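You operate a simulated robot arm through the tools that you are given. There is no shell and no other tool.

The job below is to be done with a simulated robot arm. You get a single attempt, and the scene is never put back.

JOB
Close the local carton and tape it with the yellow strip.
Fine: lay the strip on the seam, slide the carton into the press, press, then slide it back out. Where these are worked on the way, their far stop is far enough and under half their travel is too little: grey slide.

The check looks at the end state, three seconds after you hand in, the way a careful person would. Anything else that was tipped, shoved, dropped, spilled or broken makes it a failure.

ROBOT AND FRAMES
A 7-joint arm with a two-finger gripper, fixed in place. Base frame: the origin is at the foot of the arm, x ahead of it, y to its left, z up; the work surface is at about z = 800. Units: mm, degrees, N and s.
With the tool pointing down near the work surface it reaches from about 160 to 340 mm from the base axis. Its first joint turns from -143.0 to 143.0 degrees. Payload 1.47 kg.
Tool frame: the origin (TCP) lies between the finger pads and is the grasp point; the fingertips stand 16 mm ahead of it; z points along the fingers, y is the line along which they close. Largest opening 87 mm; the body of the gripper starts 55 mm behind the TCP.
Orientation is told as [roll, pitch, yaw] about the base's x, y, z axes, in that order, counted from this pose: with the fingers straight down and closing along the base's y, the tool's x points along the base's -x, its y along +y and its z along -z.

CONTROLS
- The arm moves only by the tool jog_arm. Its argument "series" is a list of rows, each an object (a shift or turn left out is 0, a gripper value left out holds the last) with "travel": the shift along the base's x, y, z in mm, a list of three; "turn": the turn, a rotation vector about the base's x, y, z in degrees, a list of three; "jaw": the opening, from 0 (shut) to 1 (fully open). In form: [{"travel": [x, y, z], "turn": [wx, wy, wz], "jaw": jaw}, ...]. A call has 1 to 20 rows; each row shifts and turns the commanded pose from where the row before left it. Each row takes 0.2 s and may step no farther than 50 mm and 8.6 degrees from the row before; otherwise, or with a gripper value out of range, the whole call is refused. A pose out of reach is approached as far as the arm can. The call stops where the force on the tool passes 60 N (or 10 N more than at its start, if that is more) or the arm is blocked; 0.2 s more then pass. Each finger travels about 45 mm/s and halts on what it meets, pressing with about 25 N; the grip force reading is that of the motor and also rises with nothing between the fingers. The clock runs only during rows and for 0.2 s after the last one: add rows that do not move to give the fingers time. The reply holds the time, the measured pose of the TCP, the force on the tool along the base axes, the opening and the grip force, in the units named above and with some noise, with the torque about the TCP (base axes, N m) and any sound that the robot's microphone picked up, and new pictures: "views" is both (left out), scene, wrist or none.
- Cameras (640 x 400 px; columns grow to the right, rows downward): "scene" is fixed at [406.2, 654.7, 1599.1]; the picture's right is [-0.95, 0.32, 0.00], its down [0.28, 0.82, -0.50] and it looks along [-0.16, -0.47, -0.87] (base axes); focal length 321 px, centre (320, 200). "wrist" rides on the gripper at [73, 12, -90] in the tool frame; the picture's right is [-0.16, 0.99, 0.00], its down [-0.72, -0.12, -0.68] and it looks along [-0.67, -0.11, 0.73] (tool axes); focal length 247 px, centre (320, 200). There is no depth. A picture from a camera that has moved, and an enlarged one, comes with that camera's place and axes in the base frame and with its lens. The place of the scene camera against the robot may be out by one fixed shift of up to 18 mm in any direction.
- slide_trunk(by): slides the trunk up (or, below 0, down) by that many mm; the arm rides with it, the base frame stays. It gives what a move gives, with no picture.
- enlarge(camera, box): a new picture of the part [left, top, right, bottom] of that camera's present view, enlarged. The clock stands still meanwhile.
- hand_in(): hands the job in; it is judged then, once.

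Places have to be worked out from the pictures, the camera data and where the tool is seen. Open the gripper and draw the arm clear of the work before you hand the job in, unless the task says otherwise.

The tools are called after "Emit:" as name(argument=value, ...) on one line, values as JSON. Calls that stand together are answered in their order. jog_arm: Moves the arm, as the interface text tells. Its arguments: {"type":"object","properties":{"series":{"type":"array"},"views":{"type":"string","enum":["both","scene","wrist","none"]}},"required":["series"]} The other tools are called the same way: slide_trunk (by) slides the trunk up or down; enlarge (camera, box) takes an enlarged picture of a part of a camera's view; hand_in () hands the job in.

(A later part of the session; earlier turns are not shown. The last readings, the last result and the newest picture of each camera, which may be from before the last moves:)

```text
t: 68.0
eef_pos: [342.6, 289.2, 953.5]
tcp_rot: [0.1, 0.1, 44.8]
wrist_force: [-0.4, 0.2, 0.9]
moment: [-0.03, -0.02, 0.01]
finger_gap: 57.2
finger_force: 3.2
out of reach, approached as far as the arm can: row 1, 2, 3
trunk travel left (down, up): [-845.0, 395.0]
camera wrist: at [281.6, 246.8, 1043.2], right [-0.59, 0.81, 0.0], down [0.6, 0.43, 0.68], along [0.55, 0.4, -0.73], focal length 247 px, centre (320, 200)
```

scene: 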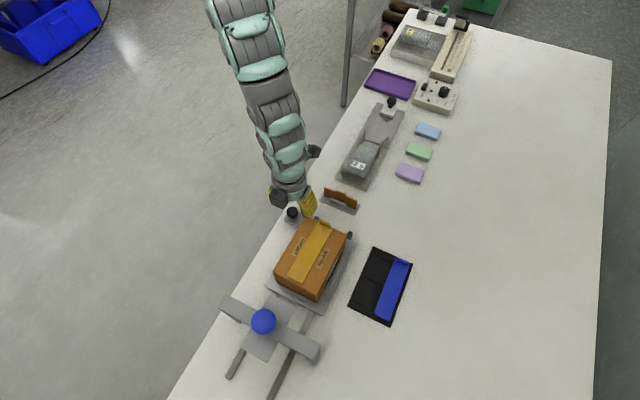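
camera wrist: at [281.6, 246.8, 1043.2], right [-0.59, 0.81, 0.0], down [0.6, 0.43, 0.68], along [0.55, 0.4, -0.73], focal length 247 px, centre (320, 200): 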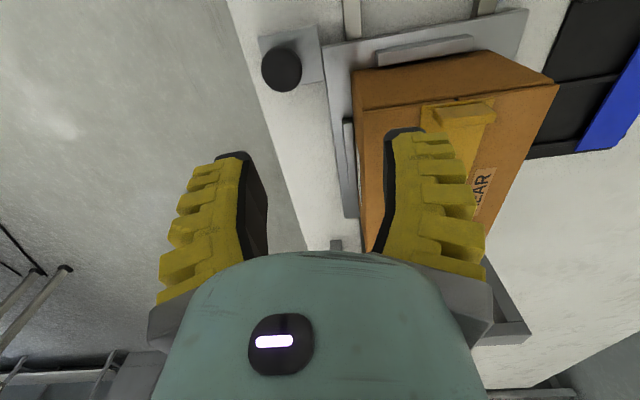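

The hand is at S≈447, N≈38; the knob is at about S=423, N=62. I raise the trunk 60 mm so the arm can work lower relative to it, then move over the knob.

Emit:
slide_trunk(by=60)

Emit:
jog_arm(series=[{"travel": [0, 0, -30]}, {"travel": [0, 0, -30]}, {"travel": [0, -17, 0]}, {"travel": [0, -17, 0]}, {}], views="both")

```text
t: 69.0
eef_pos: [342.4, 290.0, 1013.2]
tcp_rot: [0.1, 0.1, 45.1]
wrist_force: [0.1, 0.0, -0.2]
moment: [0.03, 0.0, 0.0]
finger_gap: 57.5
finger_force: 4.0
trunk travel left (down, up): [-905.0, 335.0]
```

```text
t: 70.2
eef_pos: [344.5, 255.5, 954.4]
tcp_rot: [0.2, 0.0, 44.9]
wrist_force: [-0.5, 0.2, -0.4]
moment: [0.04, 0.01, 0.01]
finger_gap: 57.5
finger_force: 4.0
trunk travel left (down, up): [-905.0, 335.0]
camera wrist: at [282.3, 212.4, 1043.4], right [-0.59, 0.81, 0.0], down [0.6, 0.43, 0.68], along [0.55, 0.4, -0.73], focal length 247 px, centre (320, 200)
```

scene: 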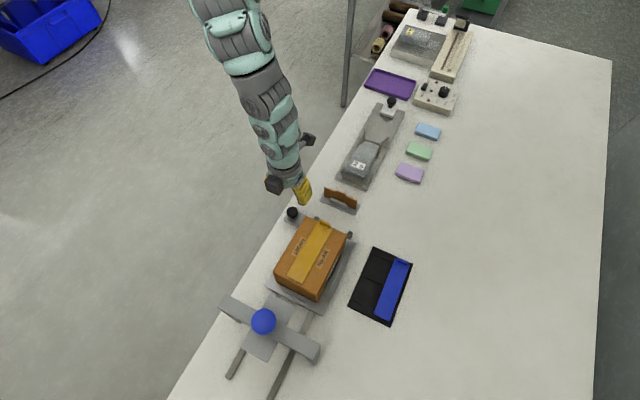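
wrist: 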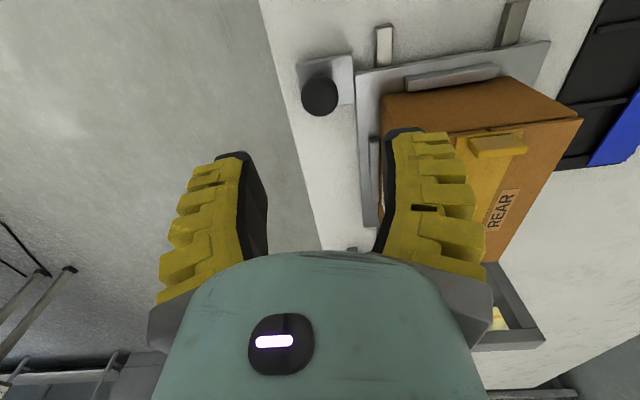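

Now directly above the knob (S≈424, N≈63). I tilt the tool outward by about 22° here so that the far end of the slide will be reachable.

Emit:
jog_arm(series=[{"turn": [5.2, -5.2, 0]}, {"turn": [5.2, -5.2, 0]}, {"turn": [5.2, -5.2, 0]}, {}, {}], views="both")

```text
t: 71.3
eef_pos: [341.8, 269.6, 955.9]
tcp_rot: [0.2, -14.6, 45.0]
wrist_force: [-0.1, -0.5, -1.0]
moment: [0.01, 0.01, 0.01]
finger_gap: 57.0
finger_force: 3.4
out of reach, approached as far as the arm can: row 2, 3
trunk travel left (down, up): [-905.0, 335.0]
camera wrist: at [266.7, 213.3, 1024.1], right [-0.59, 0.81, 0.04], down [0.46, 0.29, 0.84], along [0.67, 0.52, -0.54], focal length 247 px, centre (320, 200)
```

scene: 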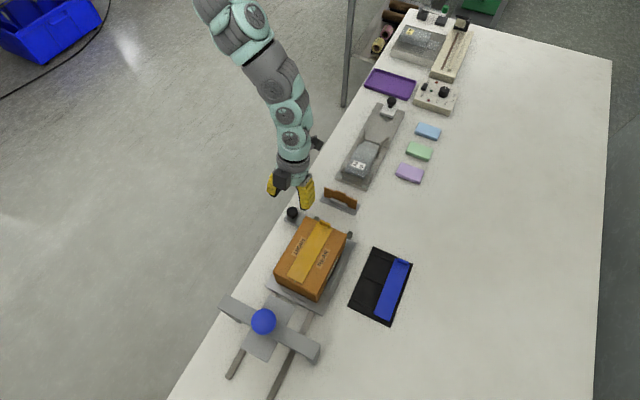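
wrist: 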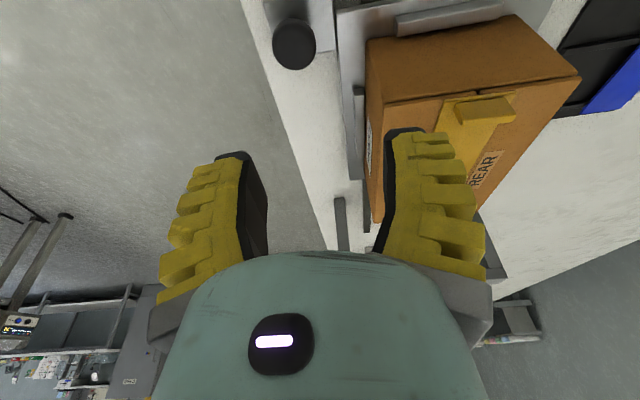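

At the near end the arm cannot tilt while this folded, so I'll keep the tool vertical here and tilt progressively while sliding. I undo the tilt, go back over the knob at the right relative height, and will lower with the trunk.

Emit:
jog_arm(series=[{"turn": [-5.16, 5.16, 0]}, {"turn": [-5.16, 5.16, 0]}, {"travel": [1, -14, 10]}, {"travel": [0, 0, 10]}, {}, {}], views="wrist")

```text
t: 72.8
eef_pos: [344.0, 257.6, 974.7]
tcp_rot: [0.1, 0.0, 45.0]
wrist_force: [0.1, -0.1, 0.0]
moment: [0.02, -0.02, -0.01]
finger_gap: 57.3
finger_force: 3.6
trunk travel left (down, up): [-905.0, 335.0]
camera wrist: at [281.6, 213.9, 1065.1], right [-0.59, 0.81, 0.0], down [0.59, 0.43, 0.68], along [0.55, 0.4, -0.73], focal length 247 px, centre (320, 200)
```

wrist: 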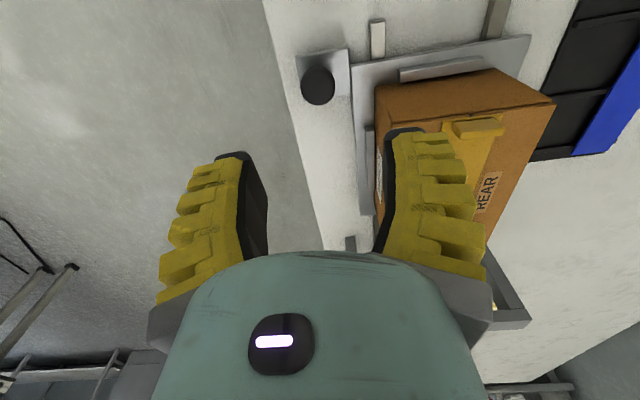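

The arm is vertical over the knob at S≈425, N≈61. I lower with the trunk by 100 mm and check clearance around the knob.

Emit:
slide_trunk(by=-100)

Emit:
jog_arm(series=[{}], views="both")

Emit:
enlarge(camera="wrist", box=[200, 40, 460, 260])

```text
t: 74.1
eef_pos: [342.7, 257.9, 875.0]
tcp_rot: [0.0, 0.1, 45.1]
wrist_force: [-0.1, 0.7, 0.1]
moment: [-0.01, 0.0, 0.0]
finger_gap: 57.5
finger_force: 3.9
trunk travel left (down, up): [-805.0, 435.0]
```

```text
t: 74.5
eef_pos: [343.7, 257.2, 875.2]
tcp_rot: [0.1, 0.0, 45.0]
wrist_force: [0.2, -0.2, 0.4]
moment: [0.0, 0.0, 0.0]
finger_gap: 57.7
finger_force: 3.8
trunk travel left (down, up): [-805.0, 435.0]
camera wrist: at [281.7, 213.8, 965.1], right [-0.59, 0.81, 0.0], down [0.59, 0.43, 0.68], along [0.55, 0.4, -0.73], focal length 247 px, centre (320, 200)
```

scene: 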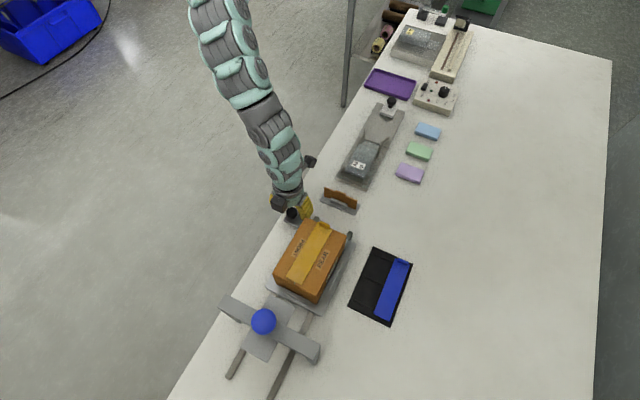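
wrist: 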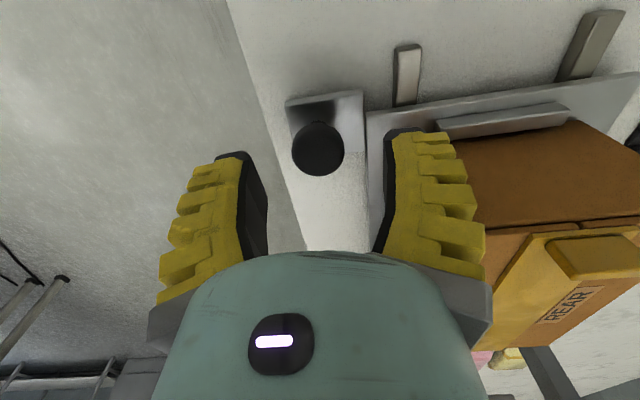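

```text
1.82 times, centred on (330, 150) of wrist
camera zoom: at [281.7, 213.8, 965.1], right [-0.59, 0.81, 0.0], down [0.59, 0.43, 0.68], along [0.55, 0.4, -0.73], focal length 449 px, centre (302, 291)
```

zoom: 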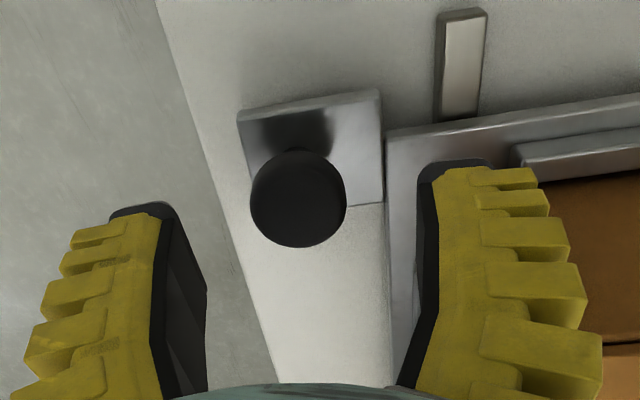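

Knob ball (≈30 mm, centre z≈840) is centred between the fingers. I lower the last 33 mm by trunk and close on it.

Emit:
slide_trunk(by=-33)

Emit:
jog_arm(series=[{"jaw": 0.2}, {"jaw": 0.2}, {"jaw": 0.2}, {"jaw": 0.2}], views="both")

```text
t: 75.3
eef_pos: [343.3, 256.0, 842.1]
tcp_rot: [0.1, 0.0, 45.0]
wrist_force: [0.0, -0.7, 0.2]
moment: [-0.01, -0.01, 0.02]
finger_gap: 57.2
finger_force: 3.1
trunk travel left (down, up): [-772.0, 468.0]
```

```text
t: 76.3
eef_pos: [343.3, 257.6, 843.3]
tcp_rot: [0.1, 0.1, 45.1]
wrist_force: [3.3, -2.6, -0.8]
moment: [0.03, -0.08, -0.02]
finger_gap: 23.8
finger_force: 29.3
trunk travel left (down, up): [-772.0, 468.0]
camera wrist: at [282.5, 213.2, 932.1], right [-0.59, 0.81, 0.0], down [0.59, 0.43, 0.68], along [0.55, 0.4, -0.73], focal length 247 px, centre (320, 200)
```

scene: 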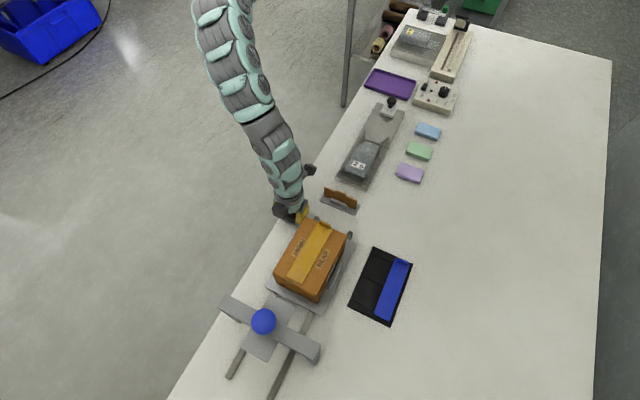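
wrist: 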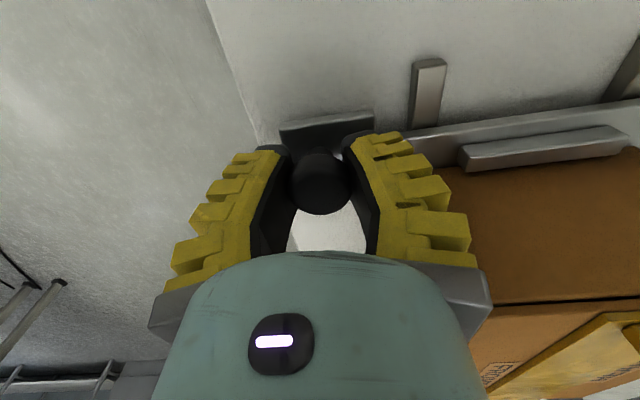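

The knob is gripped (gap 23.8 mm, 29 N). I start sliding along +S with small steps and watch the forces.

Emit:
jog_arm(series=[{"travel": [3, 3, 0]}, {"travel": [5, 5, 0]}, {"travel": [6, 6, 0]}, {"travel": [6, 6, 0]}, {}], views="scene")

```text
t: 77.5
eef_pos: [363.3, 276.5, 842.6]
tcp_rot: [0.0, 0.0, 45.2]
wrist_force: [3.8, -2.4, -2.1]
moment: [0.06, -0.08, 0.04]
finger_gap: 23.3
finger_force: 30.0
trunk travel left (down, up): [-772.0, 468.0]
```

scene: 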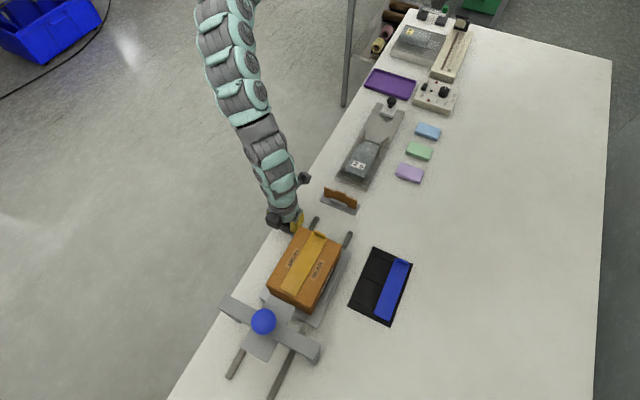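

The slide moves freely with the knob. I continue, adding a gradual outward tilt.

Emit:
jog_arm(series=[{"travel": [6, 6, 0], "turn": [0.7, -0.7, 0]}, {"travel": [6, 6, 0], "turn": [1.1, -1.1, 0]}, {"travel": [6, 6, 0], "turn": [1.1, -1.1, 0]}, {"travel": [6, 6, 0], "turn": [1.1, -1.1, 0]}, {"travel": [6, 6, 0], "turn": [1.1, -1.1, 0]}, {"travel": [6, 6, 0], "turn": [1.1, -1.1, 0]}, {}], views="both")

```text
t: 79.1
eef_pos: [398.9, 311.4, 841.8]
tcp_rot: [0.2, -8.7, 45.0]
wrist_force: [2.6, -3.7, -7.0]
moment: [-0.18, 0.13, 0.01]
finger_gap: 19.1
finger_force: 29.9
trunk travel left (down, up): [-772.0, 468.0]
camera wrist: at [328.7, 259.2, 919.5], right [-0.59, 0.81, 0.02], down [0.51, 0.35, 0.78], along [0.62, 0.47, -0.62], focal length 247 px, centre (320, 200)
```

scene: 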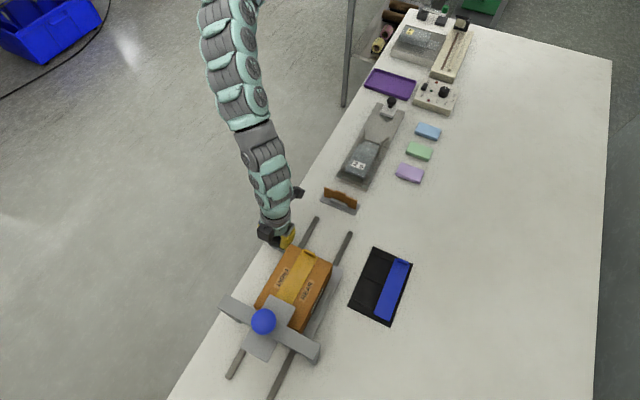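
wrist: 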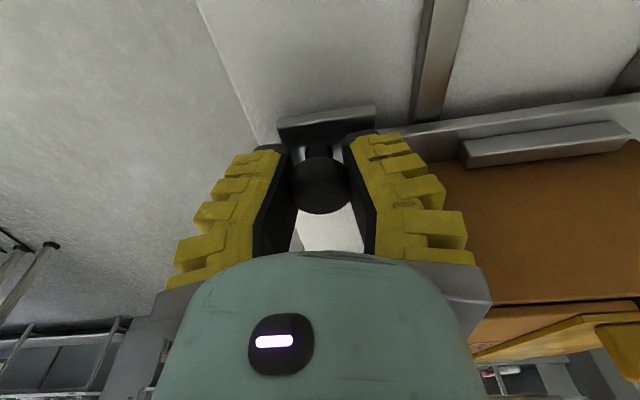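

The carton is moving under the press. I continue the slide with more tilt.

Emit:
jog_arm(series=[{"travel": [6, 6, 0], "turn": [1.2, -1.2, 0]}, {"travel": [6, 6, 0], "turn": [1.2, -1.2, 0]}, {"travel": [6, 6, 0], "turn": [1.2, -1.2, 0]}, {"travel": [6, 6, 0], "turn": [1.2, -1.2, 0]}, {"travel": [6, 6, 0], "turn": [1.2, -1.2, 0]}, {}], views="both")

```text
t: 80.5
eef_pos: [428.3, 341.5, 841.9]
tcp_rot: [0.0, -17.2, 45.1]
wrist_force: [4.8, -5.6, -13.2]
moment: [-0.03, 0.06, -0.04]
finger_gap: 21.0
finger_force: 29.8
trunk travel left (down, up): [-772.0, 468.0]
camera wrist: at [351.0, 281.7, 905.4], right [-0.59, 0.8, 0.05], down [0.43, 0.26, 0.86], along [0.68, 0.53, -0.5], focal length 247 px, centre (320, 200)
```

scene: 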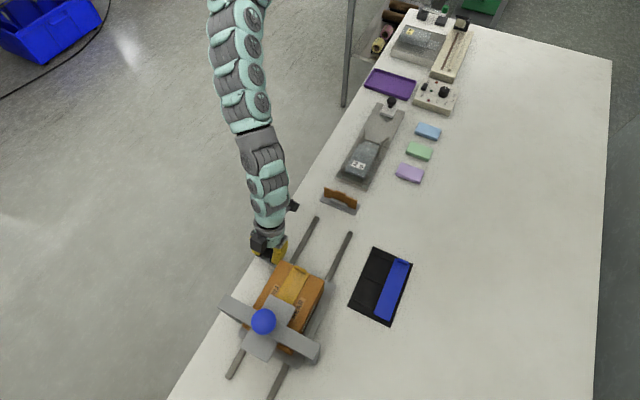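
wrist: 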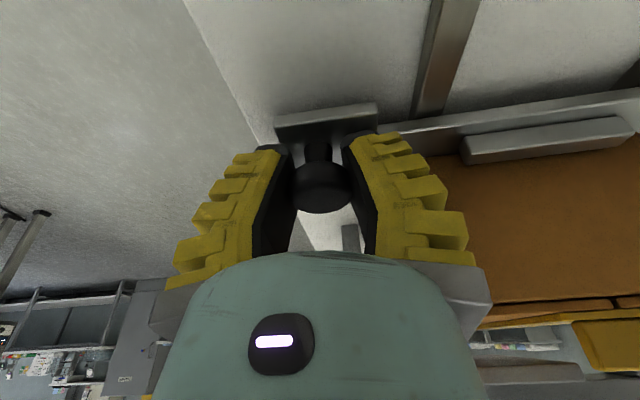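

Forces show the tool lags slightly (pulled down 13 N and toward +N 7 N), so I correct by adding small -z and +N components while continuing.

Emit:
jog_arm(series=[{"travel": [6.7, 5.3, -0.7], "turn": [1.1, -1.1, 0]}, {"travel": [6.7, 5.3, -0.7], "turn": [1.1, -1.1, 0]}, {"travel": [6.5, 5.5, -0.5], "turn": [1.1, -1.1, 0]}, {"travel": [6.3, 5.7, -0.3], "turn": [1.1, -1.1, 0]}, {}], views="both")

```text
t: 81.7
eef_pos: [452.8, 365.0, 839.0]
tcp_rot: [0.1, -23.5, 45.1]
wrist_force: [-2.6, 2.8, -9.1]
moment: [0.09, -0.08, -0.03]
finger_gap: 22.9
finger_force: 30.1
trunk travel left (down, up): [-772.0, 468.0]
camera wrist: at [371.0, 301.0, 892.9], right [-0.6, 0.8, 0.07], down [0.36, 0.19, 0.91], along [0.72, 0.57, -0.4], focal length 247 px, centre (320, 200)
```

scene: 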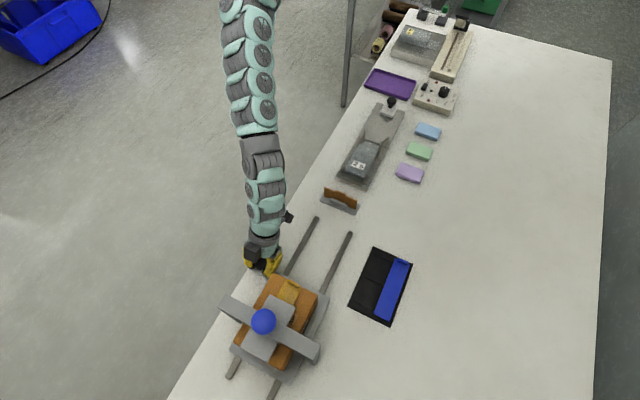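
wrist: 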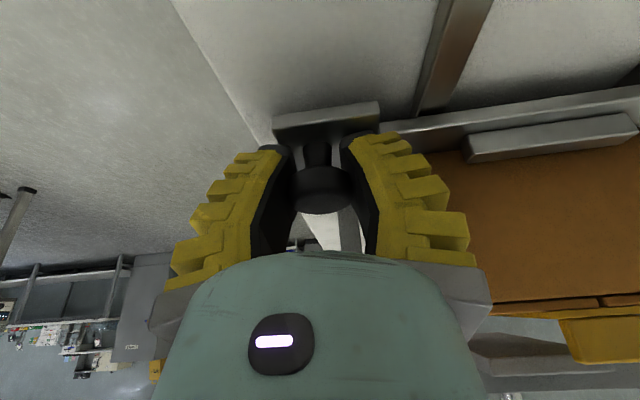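

Now at S≈578; I keep going toward the far stop, watching for a rise in resistance.

Emit:
jog_arm(series=[{"travel": [6.0, 6.0, -0.3], "turn": [0.9, -0.9, 0]}, {"travel": [6.0, 6.0, -0.3], "turn": [0.9, -0.9, 0]}, {"travel": [5, 5, -0.3], "turn": [0.9, -0.9, 0]}, {}], views="none")

Emit:
jog_arm(series=[{"travel": [4, 4, 0]}, {"travel": [4, 4, 0]}, {}], views="both")

```text
t: 82.7
eef_pos: [469.5, 382.5, 839.0]
tcp_rot: [0.3, -27.4, 45.0]
wrist_force: [-3.3, 2.8, -6.2]
moment: [0.17, -0.04, -0.08]
finger_gap: 23.6
finger_force: 30.6
trunk travel left (down, up): [-772.0, 468.0]
```

```text
t: 83.5
eef_pos: [473.5, 387.1, 836.5]
tcp_rot: [0.2, -26.6, 45.3]
wrist_force: [-21.0, -30.9, 44.3]
moment: [-0.55, 0.75, 0.11]
finger_gap: 24.4
finger_force: 30.3
trunk travel left (down, up): [-772.0, 468.0]
stopped in row 3: the force on the tool passed its limit at 62 N (the readings are from after the stop); the commanded pose is now the measured one
camera wrist: at [390.1, 320.1, 884.3], right [-0.6, 0.79, 0.07], down [0.32, 0.16, 0.93], along [0.73, 0.59, -0.36], focal length 247 px, centre (320, 200)
```

scene: 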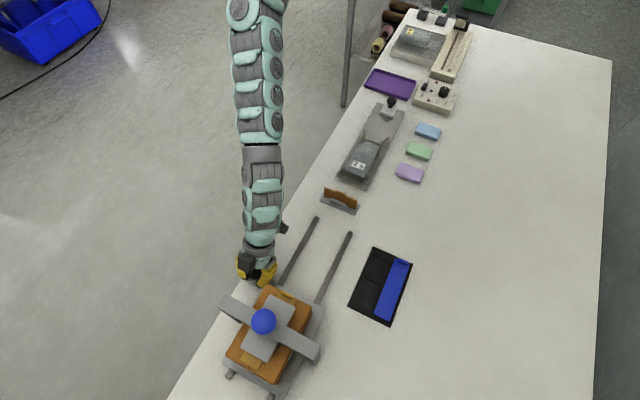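
wrist: 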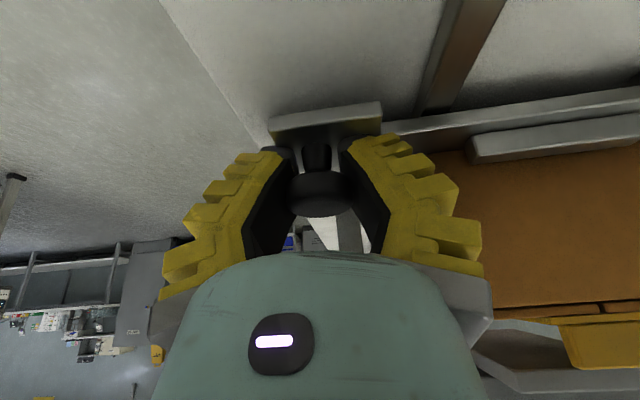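

The slide hit its far stop (S≈608, about 205 mm of travel). I check the carton and strip under the press before releasing.

Emit:
enlarge(camera="scene", box=[205, 255, 345, 395])

Emit:
jog_arm(series=[{"travel": [-1.5, -1.5, 0.5]}, {"jaw": 0.35}, {"jaw": 0.55}, {"jaw": 0.7}, {}], views="wrist")

```text
2.86 times, centred on (275, 325) of scene
camera zoom: at [406.2, 654.7, 1599.1], right [-0.95, 0.32, 0.0], down [0.28, 0.82, -0.5], along [-0.16, -0.47, -0.87], focal length 916 px, centre (449, -157)
```

zoom: 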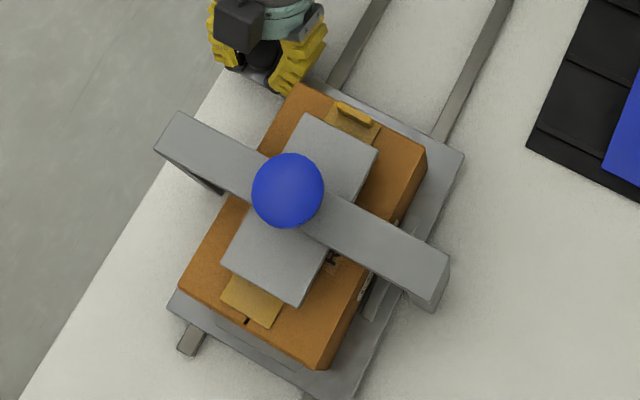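

```text
t: 84.7
eef_pos: [476.1, 388.4, 839.8]
tcp_rot: [0.1, -27.1, 45.2]
wrist_force: [3.4, -3.2, -0.7]
moment: [0.03, 0.02, -0.08]
finger_gap: 62.2
finger_force: 0.2
trunk travel left (down, up): [-772.0, 468.0]
camera wrist: at [392.4, 321.4, 885.9], right [-0.6, 0.8, 0.07], down [0.32, 0.16, 0.94], along [0.73, 0.59, -0.35], focal length 247 px, centre (320, 200)
```

wrist: 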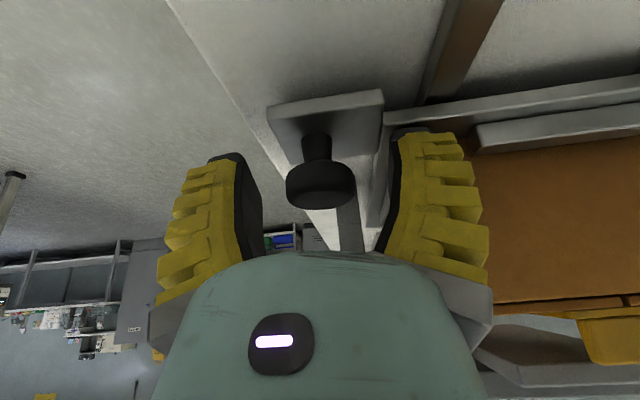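

The strip is still centred under the press pad and the knob is released. I back the fingers off along the tool axis, then lift with the trunk.

Emit:
jog_arm(series=[{"travel": [-8, -8, 22]}, {"travel": [-10, -10, 27]}, {"travel": [-3, -3, 15]}, {}], views="wrist")

Emit:
slide_trunk(by=130)

```text
t: 85.7
eef_pos: [454.2, 367.7, 903.4]
tcp_rot: [0.2, -27.0, 45.1]
wrist_force: [0.0, 0.6, 0.3]
moment: [0.0, 0.01, -0.03]
finger_gap: 65.4
finger_force: 2.6
trunk travel left (down, up): [-772.0, 468.0]
camera wrist: at [370.5, 301.2, 949.8], right [-0.6, 0.79, 0.08], down [0.32, 0.15, 0.93], along [0.73, 0.59, -0.35], focal length 247 px, centre (320, 200)
```

wrist: 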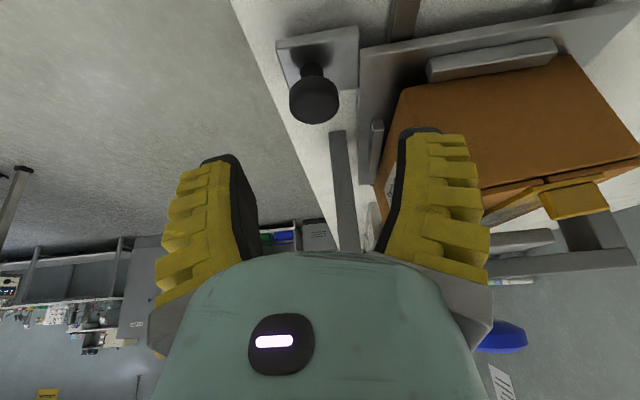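

```text
t: 87.2
eef_pos: [454.7, 367.2, 1033.1]
tcp_rot: [0.2, -27.0, 45.2]
wrist_force: [0.9, -0.2, -0.1]
moment: [0.01, -0.02, 0.04]
finger_gap: 65.4
finger_force: 3.3
trunk travel left (down, up): [-902.0, 338.0]
```

Now clear at z≈1033. I move over toward the press line (N≈-40), closing the jaw, and look at the button.

Emit:
jog_arm(series=[{"travel": [-24, 24, 0], "jaw": 0.0}, {"travel": [-24, 24, 0]}, {"travel": [-24, 24, 0]}, {}, {}], views="both")

```text
t: 88.4
eef_pos: [381.8, 439.8, 1033.5]
tcp_rot: [0.2, -27.0, 45.2]
wrist_force: [0.3, -0.2, -0.2]
moment: [0.02, 0.03, 0.01]
finger_gap: 0.0
finger_force: 25.1
trunk travel left (down, up): [-902.0, 338.0]
camera wrist: at [298.0, 373.5, 1079.8], right [-0.6, 0.79, 0.07], down [0.32, 0.16, 0.93], along [0.73, 0.59, -0.35], focal length 247 px, centre (320, 200)
```

scene: 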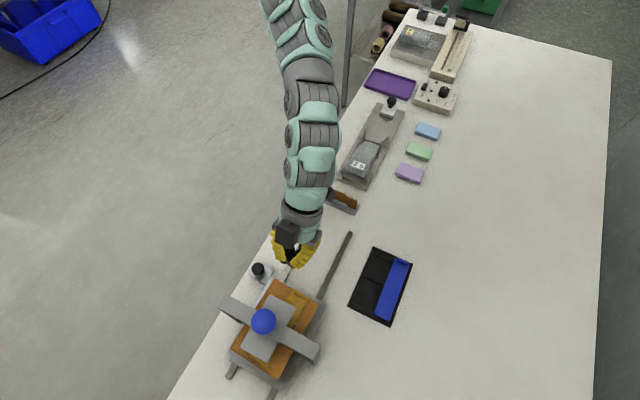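
wrist: 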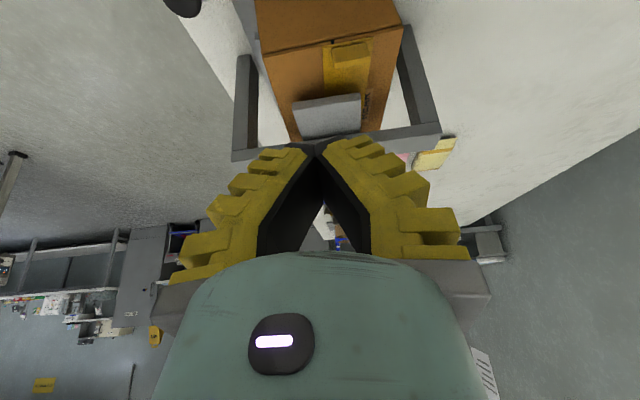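

The fingers hide the button in the wrist view, so I rely on the triangulated position (S≈705, N≈-41, z≈986). I raise, tilt to 45° and extend outward above the button.

Emit:
jog_arm(series=[{"travel": [0, 0, 30]}, {"travel": [0, 0, 30]}, {"travel": [14, 14, 0], "turn": [4.24, -4.24, 0]}, {"travel": [14, 14, 0], "turn": [4.24, -4.24, 0]}, {"travel": [14, 14, 0], "turn": [4.24, -4.24, 0]}, {"travel": [17, 17, 10]}, {"travel": [17, 17, 10]}, {}, {}], views="both")

```text
t: 90.4
eef_pos: [458.4, 516.0, 1113.8]
tcp_rot: [0.1, -45.1, 45.3]
wrist_force: [-0.9, -0.3, -0.4]
moment: [-0.04, -0.02, -0.02]
finger_gap: 0.0
finger_force: 25.2
trunk travel left (down, up): [-902.0, 338.0]
camera wrist: at [368.3, 443.3, 1125.5], right [-0.62, 0.77, 0.11], down [0.1, -0.06, 0.99], along [0.77, 0.63, -0.04], focal length 247 px, centre (320, 200)
```

scene: 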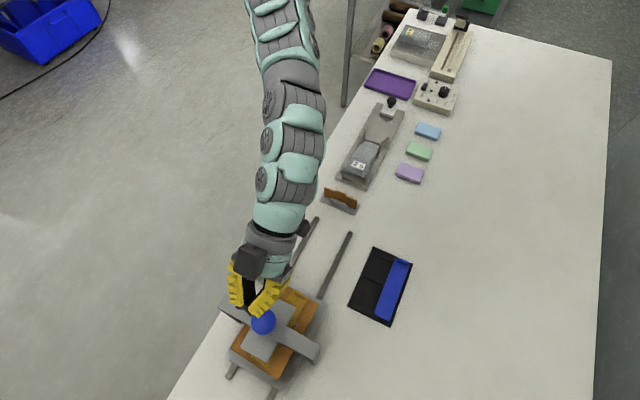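
wrist: 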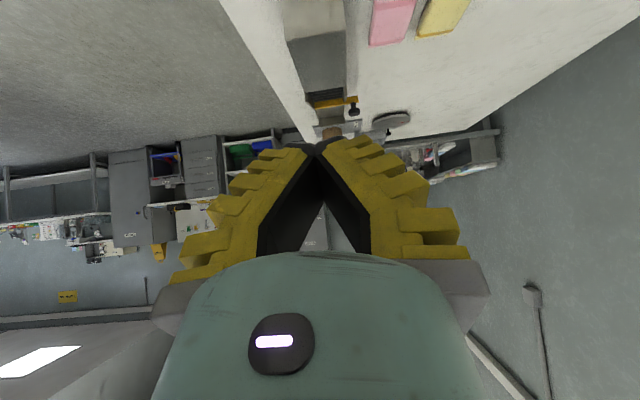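

The fingertip projection in the scene matches well; the button centre is at about S≈706, N≈-40. I extend 11 mm further and lower with the trunk to just above the button.

Emit:
jog_arm(series=[{"travel": [8, 8, 0]}, {}], views="none")

Emit:
slide_trunk(by=-75)

Emit:
jog_arm(series=[{}], views="both")

Emit:
enlarge(camera="scene", box=[205, 255, 345, 395])

```text
t: 91.0
eef_pos: [465.9, 523.9, 1111.9]
tcp_rot: [0.1, -45.1, 45.2]
wrist_force: [-0.1, -0.3, -0.4]
moment: [0.0, 0.02, 0.02]
finger_gap: 0.0
finger_force: 25.2
trunk travel left (down, up): [-902.0, 338.0]
```

```text
t: 92.2
eef_pos: [466.8, 524.8, 1039.2]
tcp_rot: [0.1, -45.1, 45.2]
wrist_force: [-0.5, 0.1, 0.3]
moment: [0.02, -0.03, -0.01]
finger_gap: 0.0
finger_force: 24.9
trunk travel left (down, up): [-827.0, 413.0]
```

```text
t: 92.6
eef_pos: [466.0, 525.4, 1039.2]
tcp_rot: [0.1, -44.9, 45.2]
wrist_force: [-0.7, 0.9, 0.7]
moment: [0.0, 0.03, -0.02]
finger_gap: 0.0
finger_force: 25.6
trunk travel left (down, up): [-827.0, 413.0]
camera wrist: at [376.2, 451.3, 1050.3], right [-0.62, 0.77, 0.11], down [0.1, -0.06, 0.99], along [0.77, 0.63, -0.04], focal length 247 px, centre (320, 200)
```

scene: 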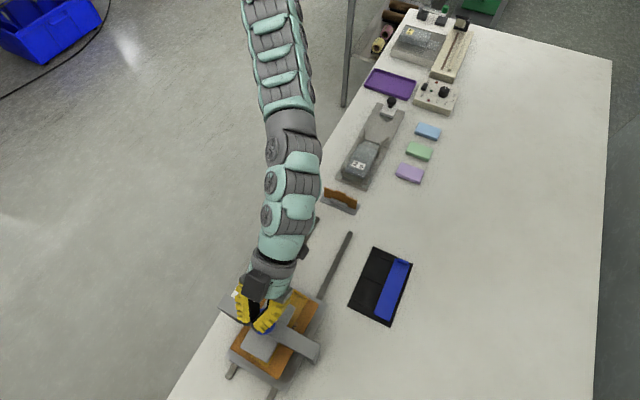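
wrist: 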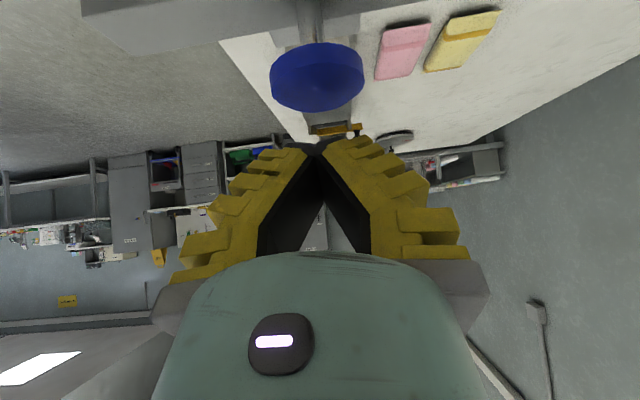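

```text
2.86 times, centred on (275, 325) of scene
camera zoom: at [406.2, 654.7, 1599.1], right [-0.95, 0.32, 0.0], down [0.28, 0.82, -0.5], along [-0.16, -0.47, -0.87], focal length 916 px, centre (449, -157)
```

zoom: 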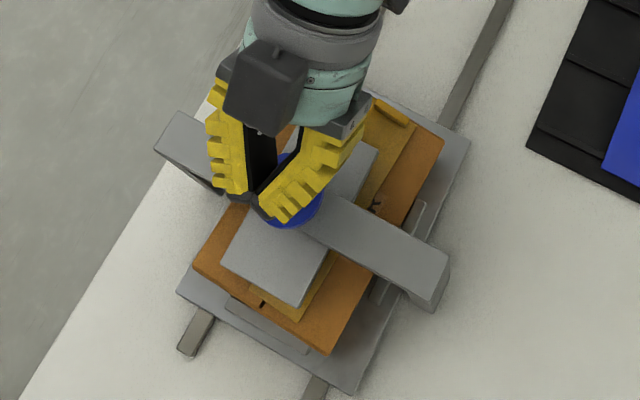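

The button (disc centre about S=704, N=-46, top z≈990) is right below the fingertips. I lower in steps to touch it.

Emit:
jog_arm(series=[{"travel": [0, 0, -10]}, {"travel": [0, 0, -8]}, {"travel": [0, 0, -4]}, {}], views="none")

Emit:
jog_arm(series=[{"travel": [0, 0, -4]}, {"travel": [0, 0, -3]}, {}], views="wrist")

```text
t: 93.6
eef_pos: [467.4, 525.5, 1016.0]
tcp_rot: [0.3, -45.1, 45.3]
wrist_force: [0.6, 0.4, 1.3]
moment: [-0.02, -0.05, -0.01]
finger_gap: 0.0
finger_force: 25.1
trunk travel left (down, up): [-827.0, 413.0]
```

```text
t: 94.4
eef_pos: [467.5, 524.5, 1009.9]
tcp_rot: [0.1, -45.1, 45.2]
wrist_force: [1.0, 0.2, 3.0]
moment: [0.04, 0.02, 0.0]
finger_gap: 0.0
finger_force: 24.8
trunk travel left (down, up): [-827.0, 413.0]
camera wrist: at [376.3, 451.9, 1021.5], right [-0.62, 0.77, 0.11], down [0.1, -0.06, 0.99], along [0.77, 0.63, -0.04], focal length 247 px, centre (320, 200)
```

wrist: 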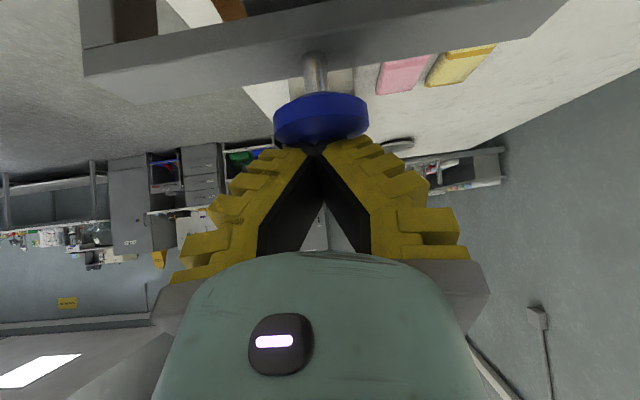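

Light contact (3 N). I keep pressing down in small steps and follow the force.

Emit:
jog_arm(series=[{"travel": [0, 0, -4]}, {"travel": [0, 0, -4]}, {}], views="none")

Emit:
jog_arm(series=[{"travel": [0, 0, -4]}, {"travel": [0, 0, -4]}, {}], views="both")

```text
t: 95.2
eef_pos: [466.6, 524.3, 1006.3]
tcp_rot: [0.2, -45.2, 45.3]
wrist_force: [0.3, 0.0, 2.0]
moment: [0.03, 0.02, -0.01]
finger_gap: 0.0
finger_force: 25.0
out of reach, approached as far as the arm can: row 2
trunk travel left (down, up): [-827.0, 413.0]
```

```text
t: 96.0
eef_pos: [464.6, 523.6, 1003.4]
tcp_rot: [-0.1, -45.3, 45.2]
wrist_force: [8.8, -0.4, 13.3]
moment: [0.2, 0.03, -0.11]
finger_gap: 0.0
finger_force: 25.5
out of reach, approached as far as the arm can: row 1, 2
trunk travel left (down, up): [-827.0, 413.0]
camera wrist: at [373.6, 450.2, 1015.2], right [-0.62, 0.77, 0.11], down [0.1, -0.06, 0.99], along [0.78, 0.63, -0.04], focal length 247 px, centre (320, 200)
```

scene: 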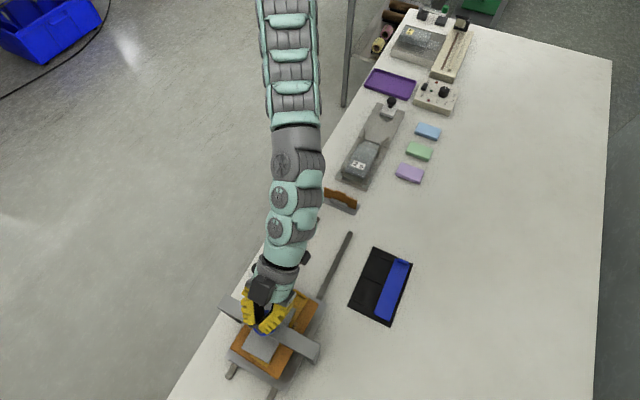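
wrist: 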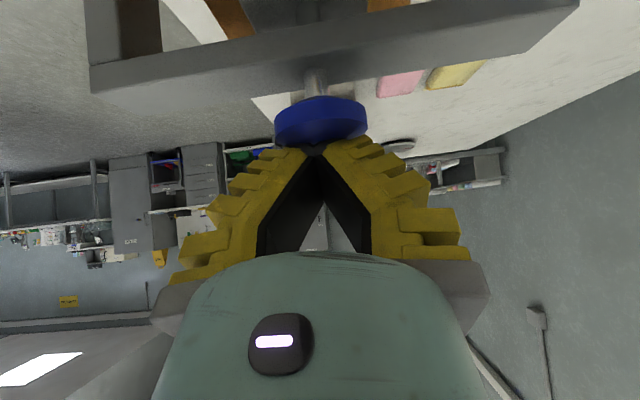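

The arm reaches its limit here while pressing, so I lift, lower the trunk 60 mm to regain reach, and press again.

Emit:
jog_arm(series=[{"travel": [1, 0, 35]}, {"travel": [1, 0, 35]}, {}], views="none")

Emit:
slide_trunk(by=-60)

Emit:
jog_arm(series=[{"travel": [0, 0, -2]}, {}], views="both")

```text
t: 96.8
eef_pos: [462.6, 521.3, 1070.9]
tcp_rot: [0.2, -44.9, 45.3]
wrist_force: [0.2, 0.2, -0.4]
moment: [0.02, -0.01, -0.01]
finger_gap: 0.0
finger_force: 24.5
trunk travel left (down, up): [-827.0, 413.0]
```

```text
t: 97.8
eef_pos: [463.4, 522.3, 1010.3]
tcp_rot: [0.1, -45.1, 45.3]
wrist_force: [-0.1, -1.0, 1.4]
moment: [0.02, 0.01, 0.0]
finger_gap: 0.0
finger_force: 25.0
trunk travel left (down, up): [-767.0, 473.0]
```

```text
t: 98.4
eef_pos: [463.1, 522.9, 1007.3]
tcp_rot: [0.1, -45.0, 45.2]
wrist_force: [0.2, -1.5, 1.8]
moment: [0.03, 0.04, -0.01]
finger_gap: 0.0
finger_force: 25.1
trunk travel left (down, up): [-767.0, 473.0]
camera wrist: at [372.1, 449.4, 1020.6], right [-0.62, 0.77, 0.11], down [0.1, -0.06, 0.99], along [0.77, 0.63, -0.04], focal length 247 px, centre (320, 200)
```

scene: 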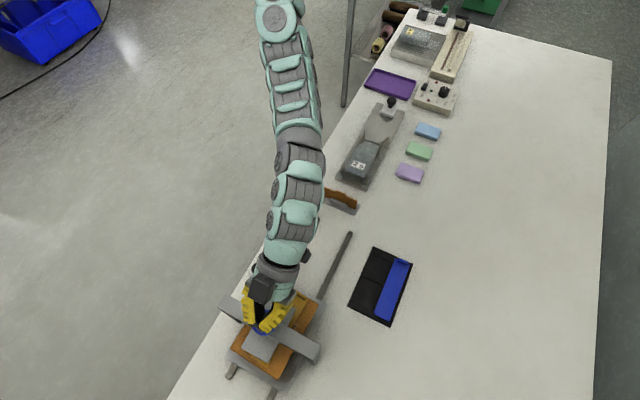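
wrist: 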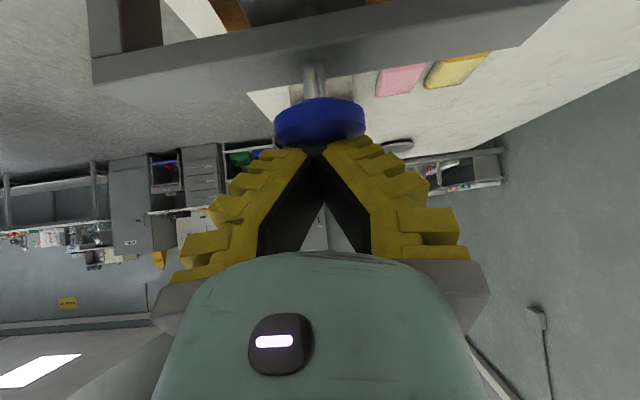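

Contact again with light spring force. I press down further in 4 mm steps.

Emit:
jog_arm(series=[{"travel": [0, 0, -4]}, {"travel": [0, 0, -4]}, {}], views="none")

Emit:
jog_arm(series=[{"travel": [0, 0, -4]}, {"travel": [0, 0, -4]}, {}], views="both")

```text
t: 99.2
eef_pos: [464.0, 523.9, 1002.7]
tcp_rot: [0.2, -45.3, 45.2]
wrist_force: [-2.1, -5.4, 12.5]
moment: [-0.03, 0.15, 0.09]
finger_gap: 5.9
finger_force: 27.7
trunk travel left (down, up): [-767.0, 473.0]
```

```text
t: 100.0
eef_pos: [464.0, 523.6, 995.1]
tcp_rot: [0.1, -45.3, 45.3]
wrist_force: [-3.1, -7.3, 22.4]
moment: [-0.02, 0.22, -0.03]
finger_gap: 5.8
finger_force: 27.0
trunk travel left (down, up): [-767.0, 473.0]
camera wrist: at [374.0, 450.7, 1006.1], right [-0.62, 0.77, 0.11], down [0.1, -0.06, 0.99], along [0.78, 0.63, -0.04], focal length 247 px, centre (320, 200)
```

scene: 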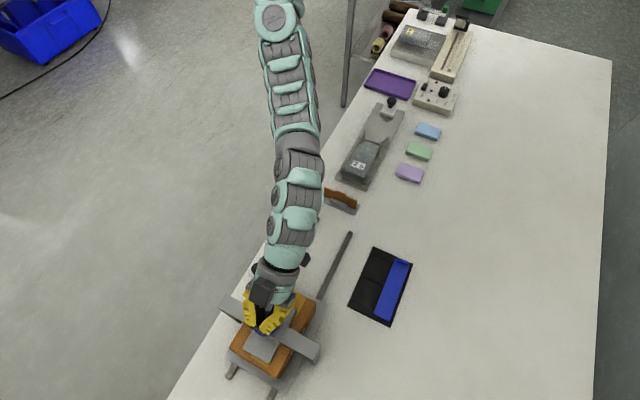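
wrist: 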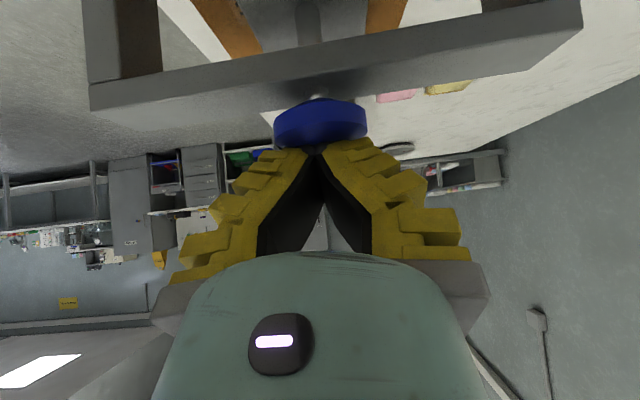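

The plunger is moving down (22 N). I continue pressing until it bottoms out.

Emit:
jog_arm(series=[{"travel": [0, 0, -3]}, {"travel": [0, 0, -3]}, {}], views="none")

Emit:
jog_arm(series=[{"travel": [0, 0, -3]}, {"travel": [0, 0, -3]}, {}], views="both")

```text
t: 100.5
eef_pos: [465.7, 526.4, 995.2]
tcp_rot: [0.2, -46.0, 45.3]
wrist_force: [-3.2, -10.8, 20.2]
moment: [-0.15, 0.16, 0.02]
finger_gap: 6.1
finger_force: 27.2
trunk travel left (down, up): [-767.0, 473.0]
stopped in row 2: the force on the tool passed its limit at 62 N (the readings are from after the stop); the commanded pose is now the measured one
```

```text
t: 101.3
eef_pos: [466.7, 529.5, 996.1]
tcp_rot: [0.5, -46.9, 45.2]
wrist_force: [-2.2, -8.5, 19.7]
moment: [-0.2, 0.05, 0.02]
finger_gap: 6.1
finger_force: 27.1
trunk travel left (down, up): [-767.0, 473.0]
stopped in row 3: the force on the tool passed its limit at 61 N (the readings are from after the stop); the commanded pose is now the measured one
camera wrist: at [376.7, 456.4, 1003.1], right [-0.63, 0.77, 0.12], down [0.09, -0.09, 0.99], along [0.77, 0.64, -0.01], focal length 247 px, centre (320, 200)
```

scene: 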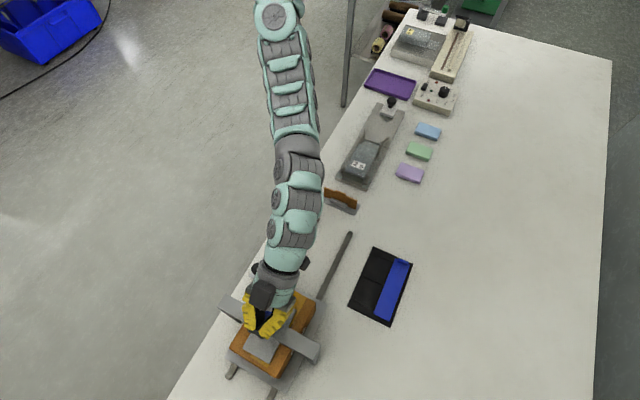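
wrist: 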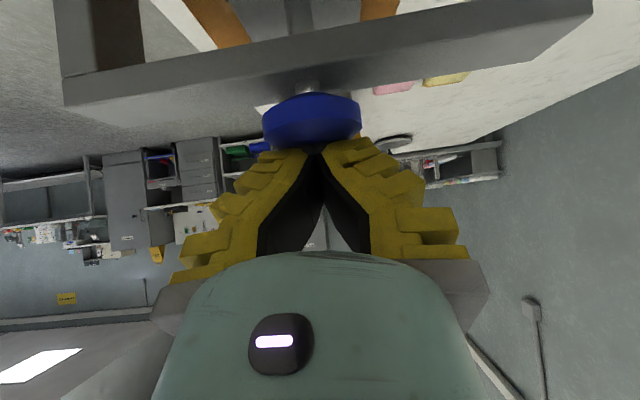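

The plunger bottomed out on the carton twice, exceeding 60 N. For good measure I hold a steady press for about a second and a half at a lower force.

Emit:
jog_arm(series=[{"travel": [0, 0, -2]}, {"travel": [0, 0, -1.5]}, {}, {}, {}, {}, {}], views="both")

Emit:
enlarge(camera="scene", box=[205, 255, 345, 395])

```text
t: 102.9
eef_pos: [467.0, 533.2, 992.9]
tcp_rot: [0.5, -46.9, 45.3]
wrist_force: [-8.3, -16.9, 56.5]
moment: [-0.53, 0.13, 0.06]
finger_gap: 5.8
finger_force: 26.8
trunk travel left (down, up): [-767.0, 473.0]
camera wrist: at [377.7, 458.1, 1001.3], right [-0.63, 0.77, 0.12], down [0.08, -0.09, 0.99], along [0.77, 0.64, -0.01], focal length 247 px, centre (320, 200)
```

scene: 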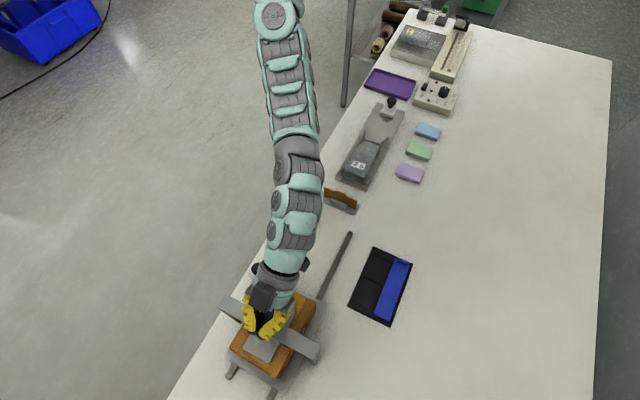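
wrist: 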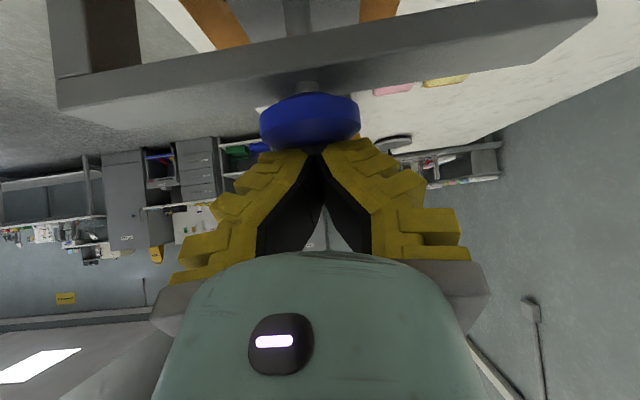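

```text
2.86 times, centred on (275, 325) of scene
camera zoom: at [406.2, 654.7, 1599.1], right [-0.95, 0.32, 0.0], down [0.28, 0.82, -0.5], along [-0.16, -0.47, -0.87], focal length 916 px, centre (449, -157)
```

zoom: 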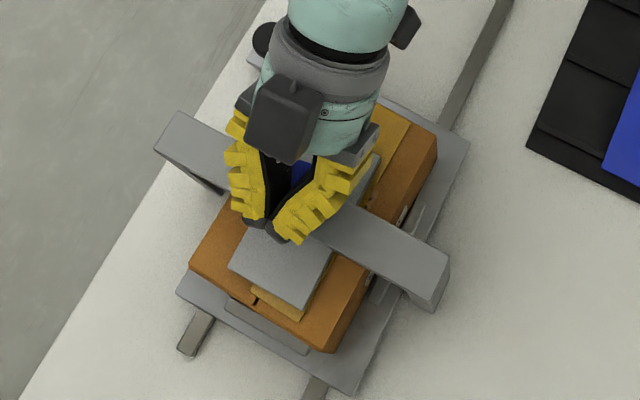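

The press pad is firmly on the strip at 56 N. I release upward and retreat a bit, then check the strip.

Emit:
jog_arm(series=[{"travel": [0, 0, 6]}, {"travel": [0, 0, 12]}, {"travel": [-5, -8, 25]}, {"travel": [-15, -15, 15]}, {"travel": [-20, -20, 5]}, {"travel": [-20, -20, 0]}, {}], views="both")

Emit:
enlarge(camera="scene", box=[205, 255, 345, 395])

```text
t: 104.5
eef_pos: [405.0, 464.5, 1048.5]
tcp_rot: [0.5, -46.2, 45.3]
wrist_force: [-0.9, -1.0, -0.4]
moment: [0.02, 0.0, 0.01]
finger_gap: 0.0
finger_force: 28.5
trunk travel left (down, up): [-767.0, 473.0]
camera wrist: at [313.5, 391.0, 1059.2], right [-0.63, 0.77, 0.12], down [0.09, -0.08, 0.99], along [0.77, 0.64, -0.02], focal length 247 px, centre (320, 200)
```

scene: 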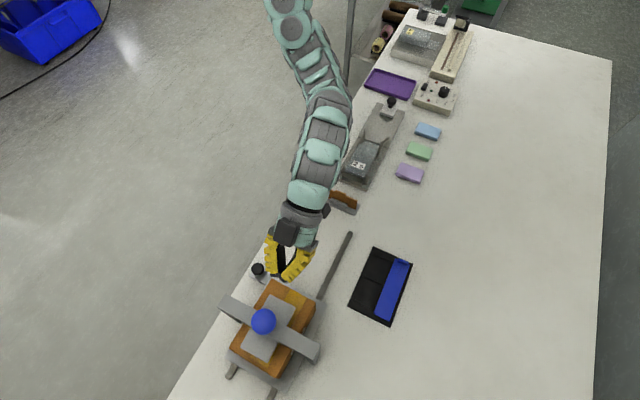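
wrist: 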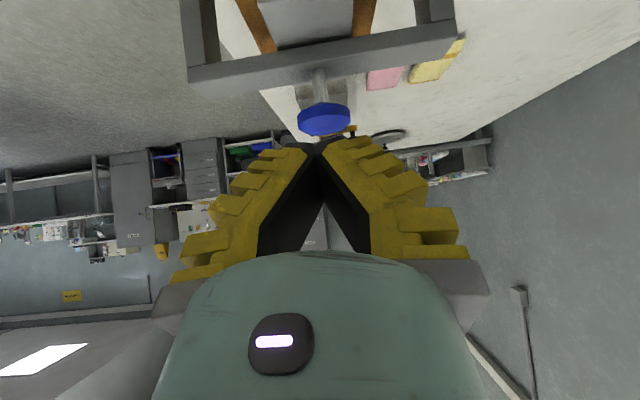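

```text
2.86 times, centred on (275, 325) of scene
camera zoom: at [406.2, 654.7, 1599.1], right [-0.95, 0.32, 0.0], down [0.28, 0.82, -0.5], along [-0.16, -0.47, -0.87], focal length 916 px, centre (449, -157)
```

zoom: 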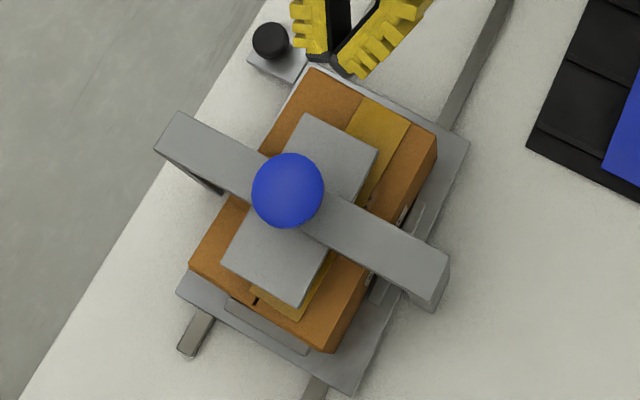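

The button has sprung back and the tab is no longer visible on the strip. I zoom in to check the strip relative to the seam.

Emit:
enlarge(camera="scene", box=[240, 330, 300, 390])

Emit:
enlarge(camera="scene", box=[260, 265, 320, 325])

```text
6.67 times, centred on (270, 360) of scene
camera zoom: at [406.2, 654.7, 1599.1], right [-0.95, 0.32, 0.0], down [0.28, 0.82, -0.5], along [-0.16, -0.47, -0.87], focal length 2138 px, centre (653, -867)
```

zoom: 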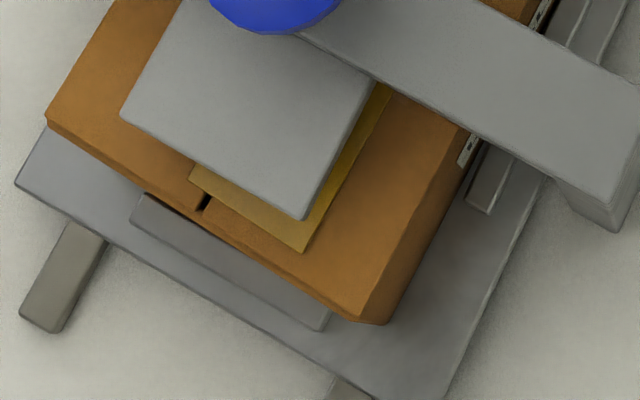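

```text
6.67 times, centred on (290, 295) of scene
camera zoom: at [406.2, 654.7, 1599.1], right [-0.95, 0.32, 0.0], down [0.28, 0.82, -0.5], along [-0.16, -0.47, -0.87], focal length 2138 px, centre (520, -433)
```

zoom: 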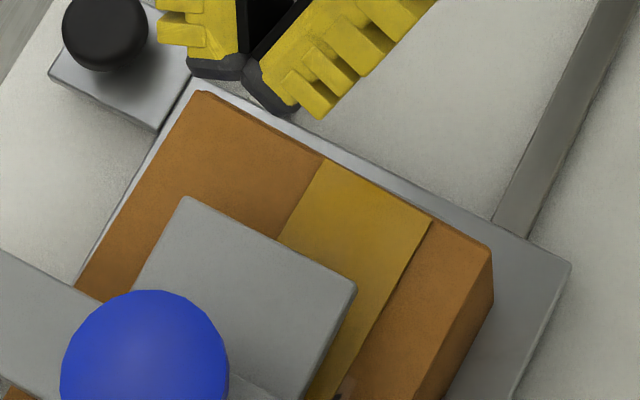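

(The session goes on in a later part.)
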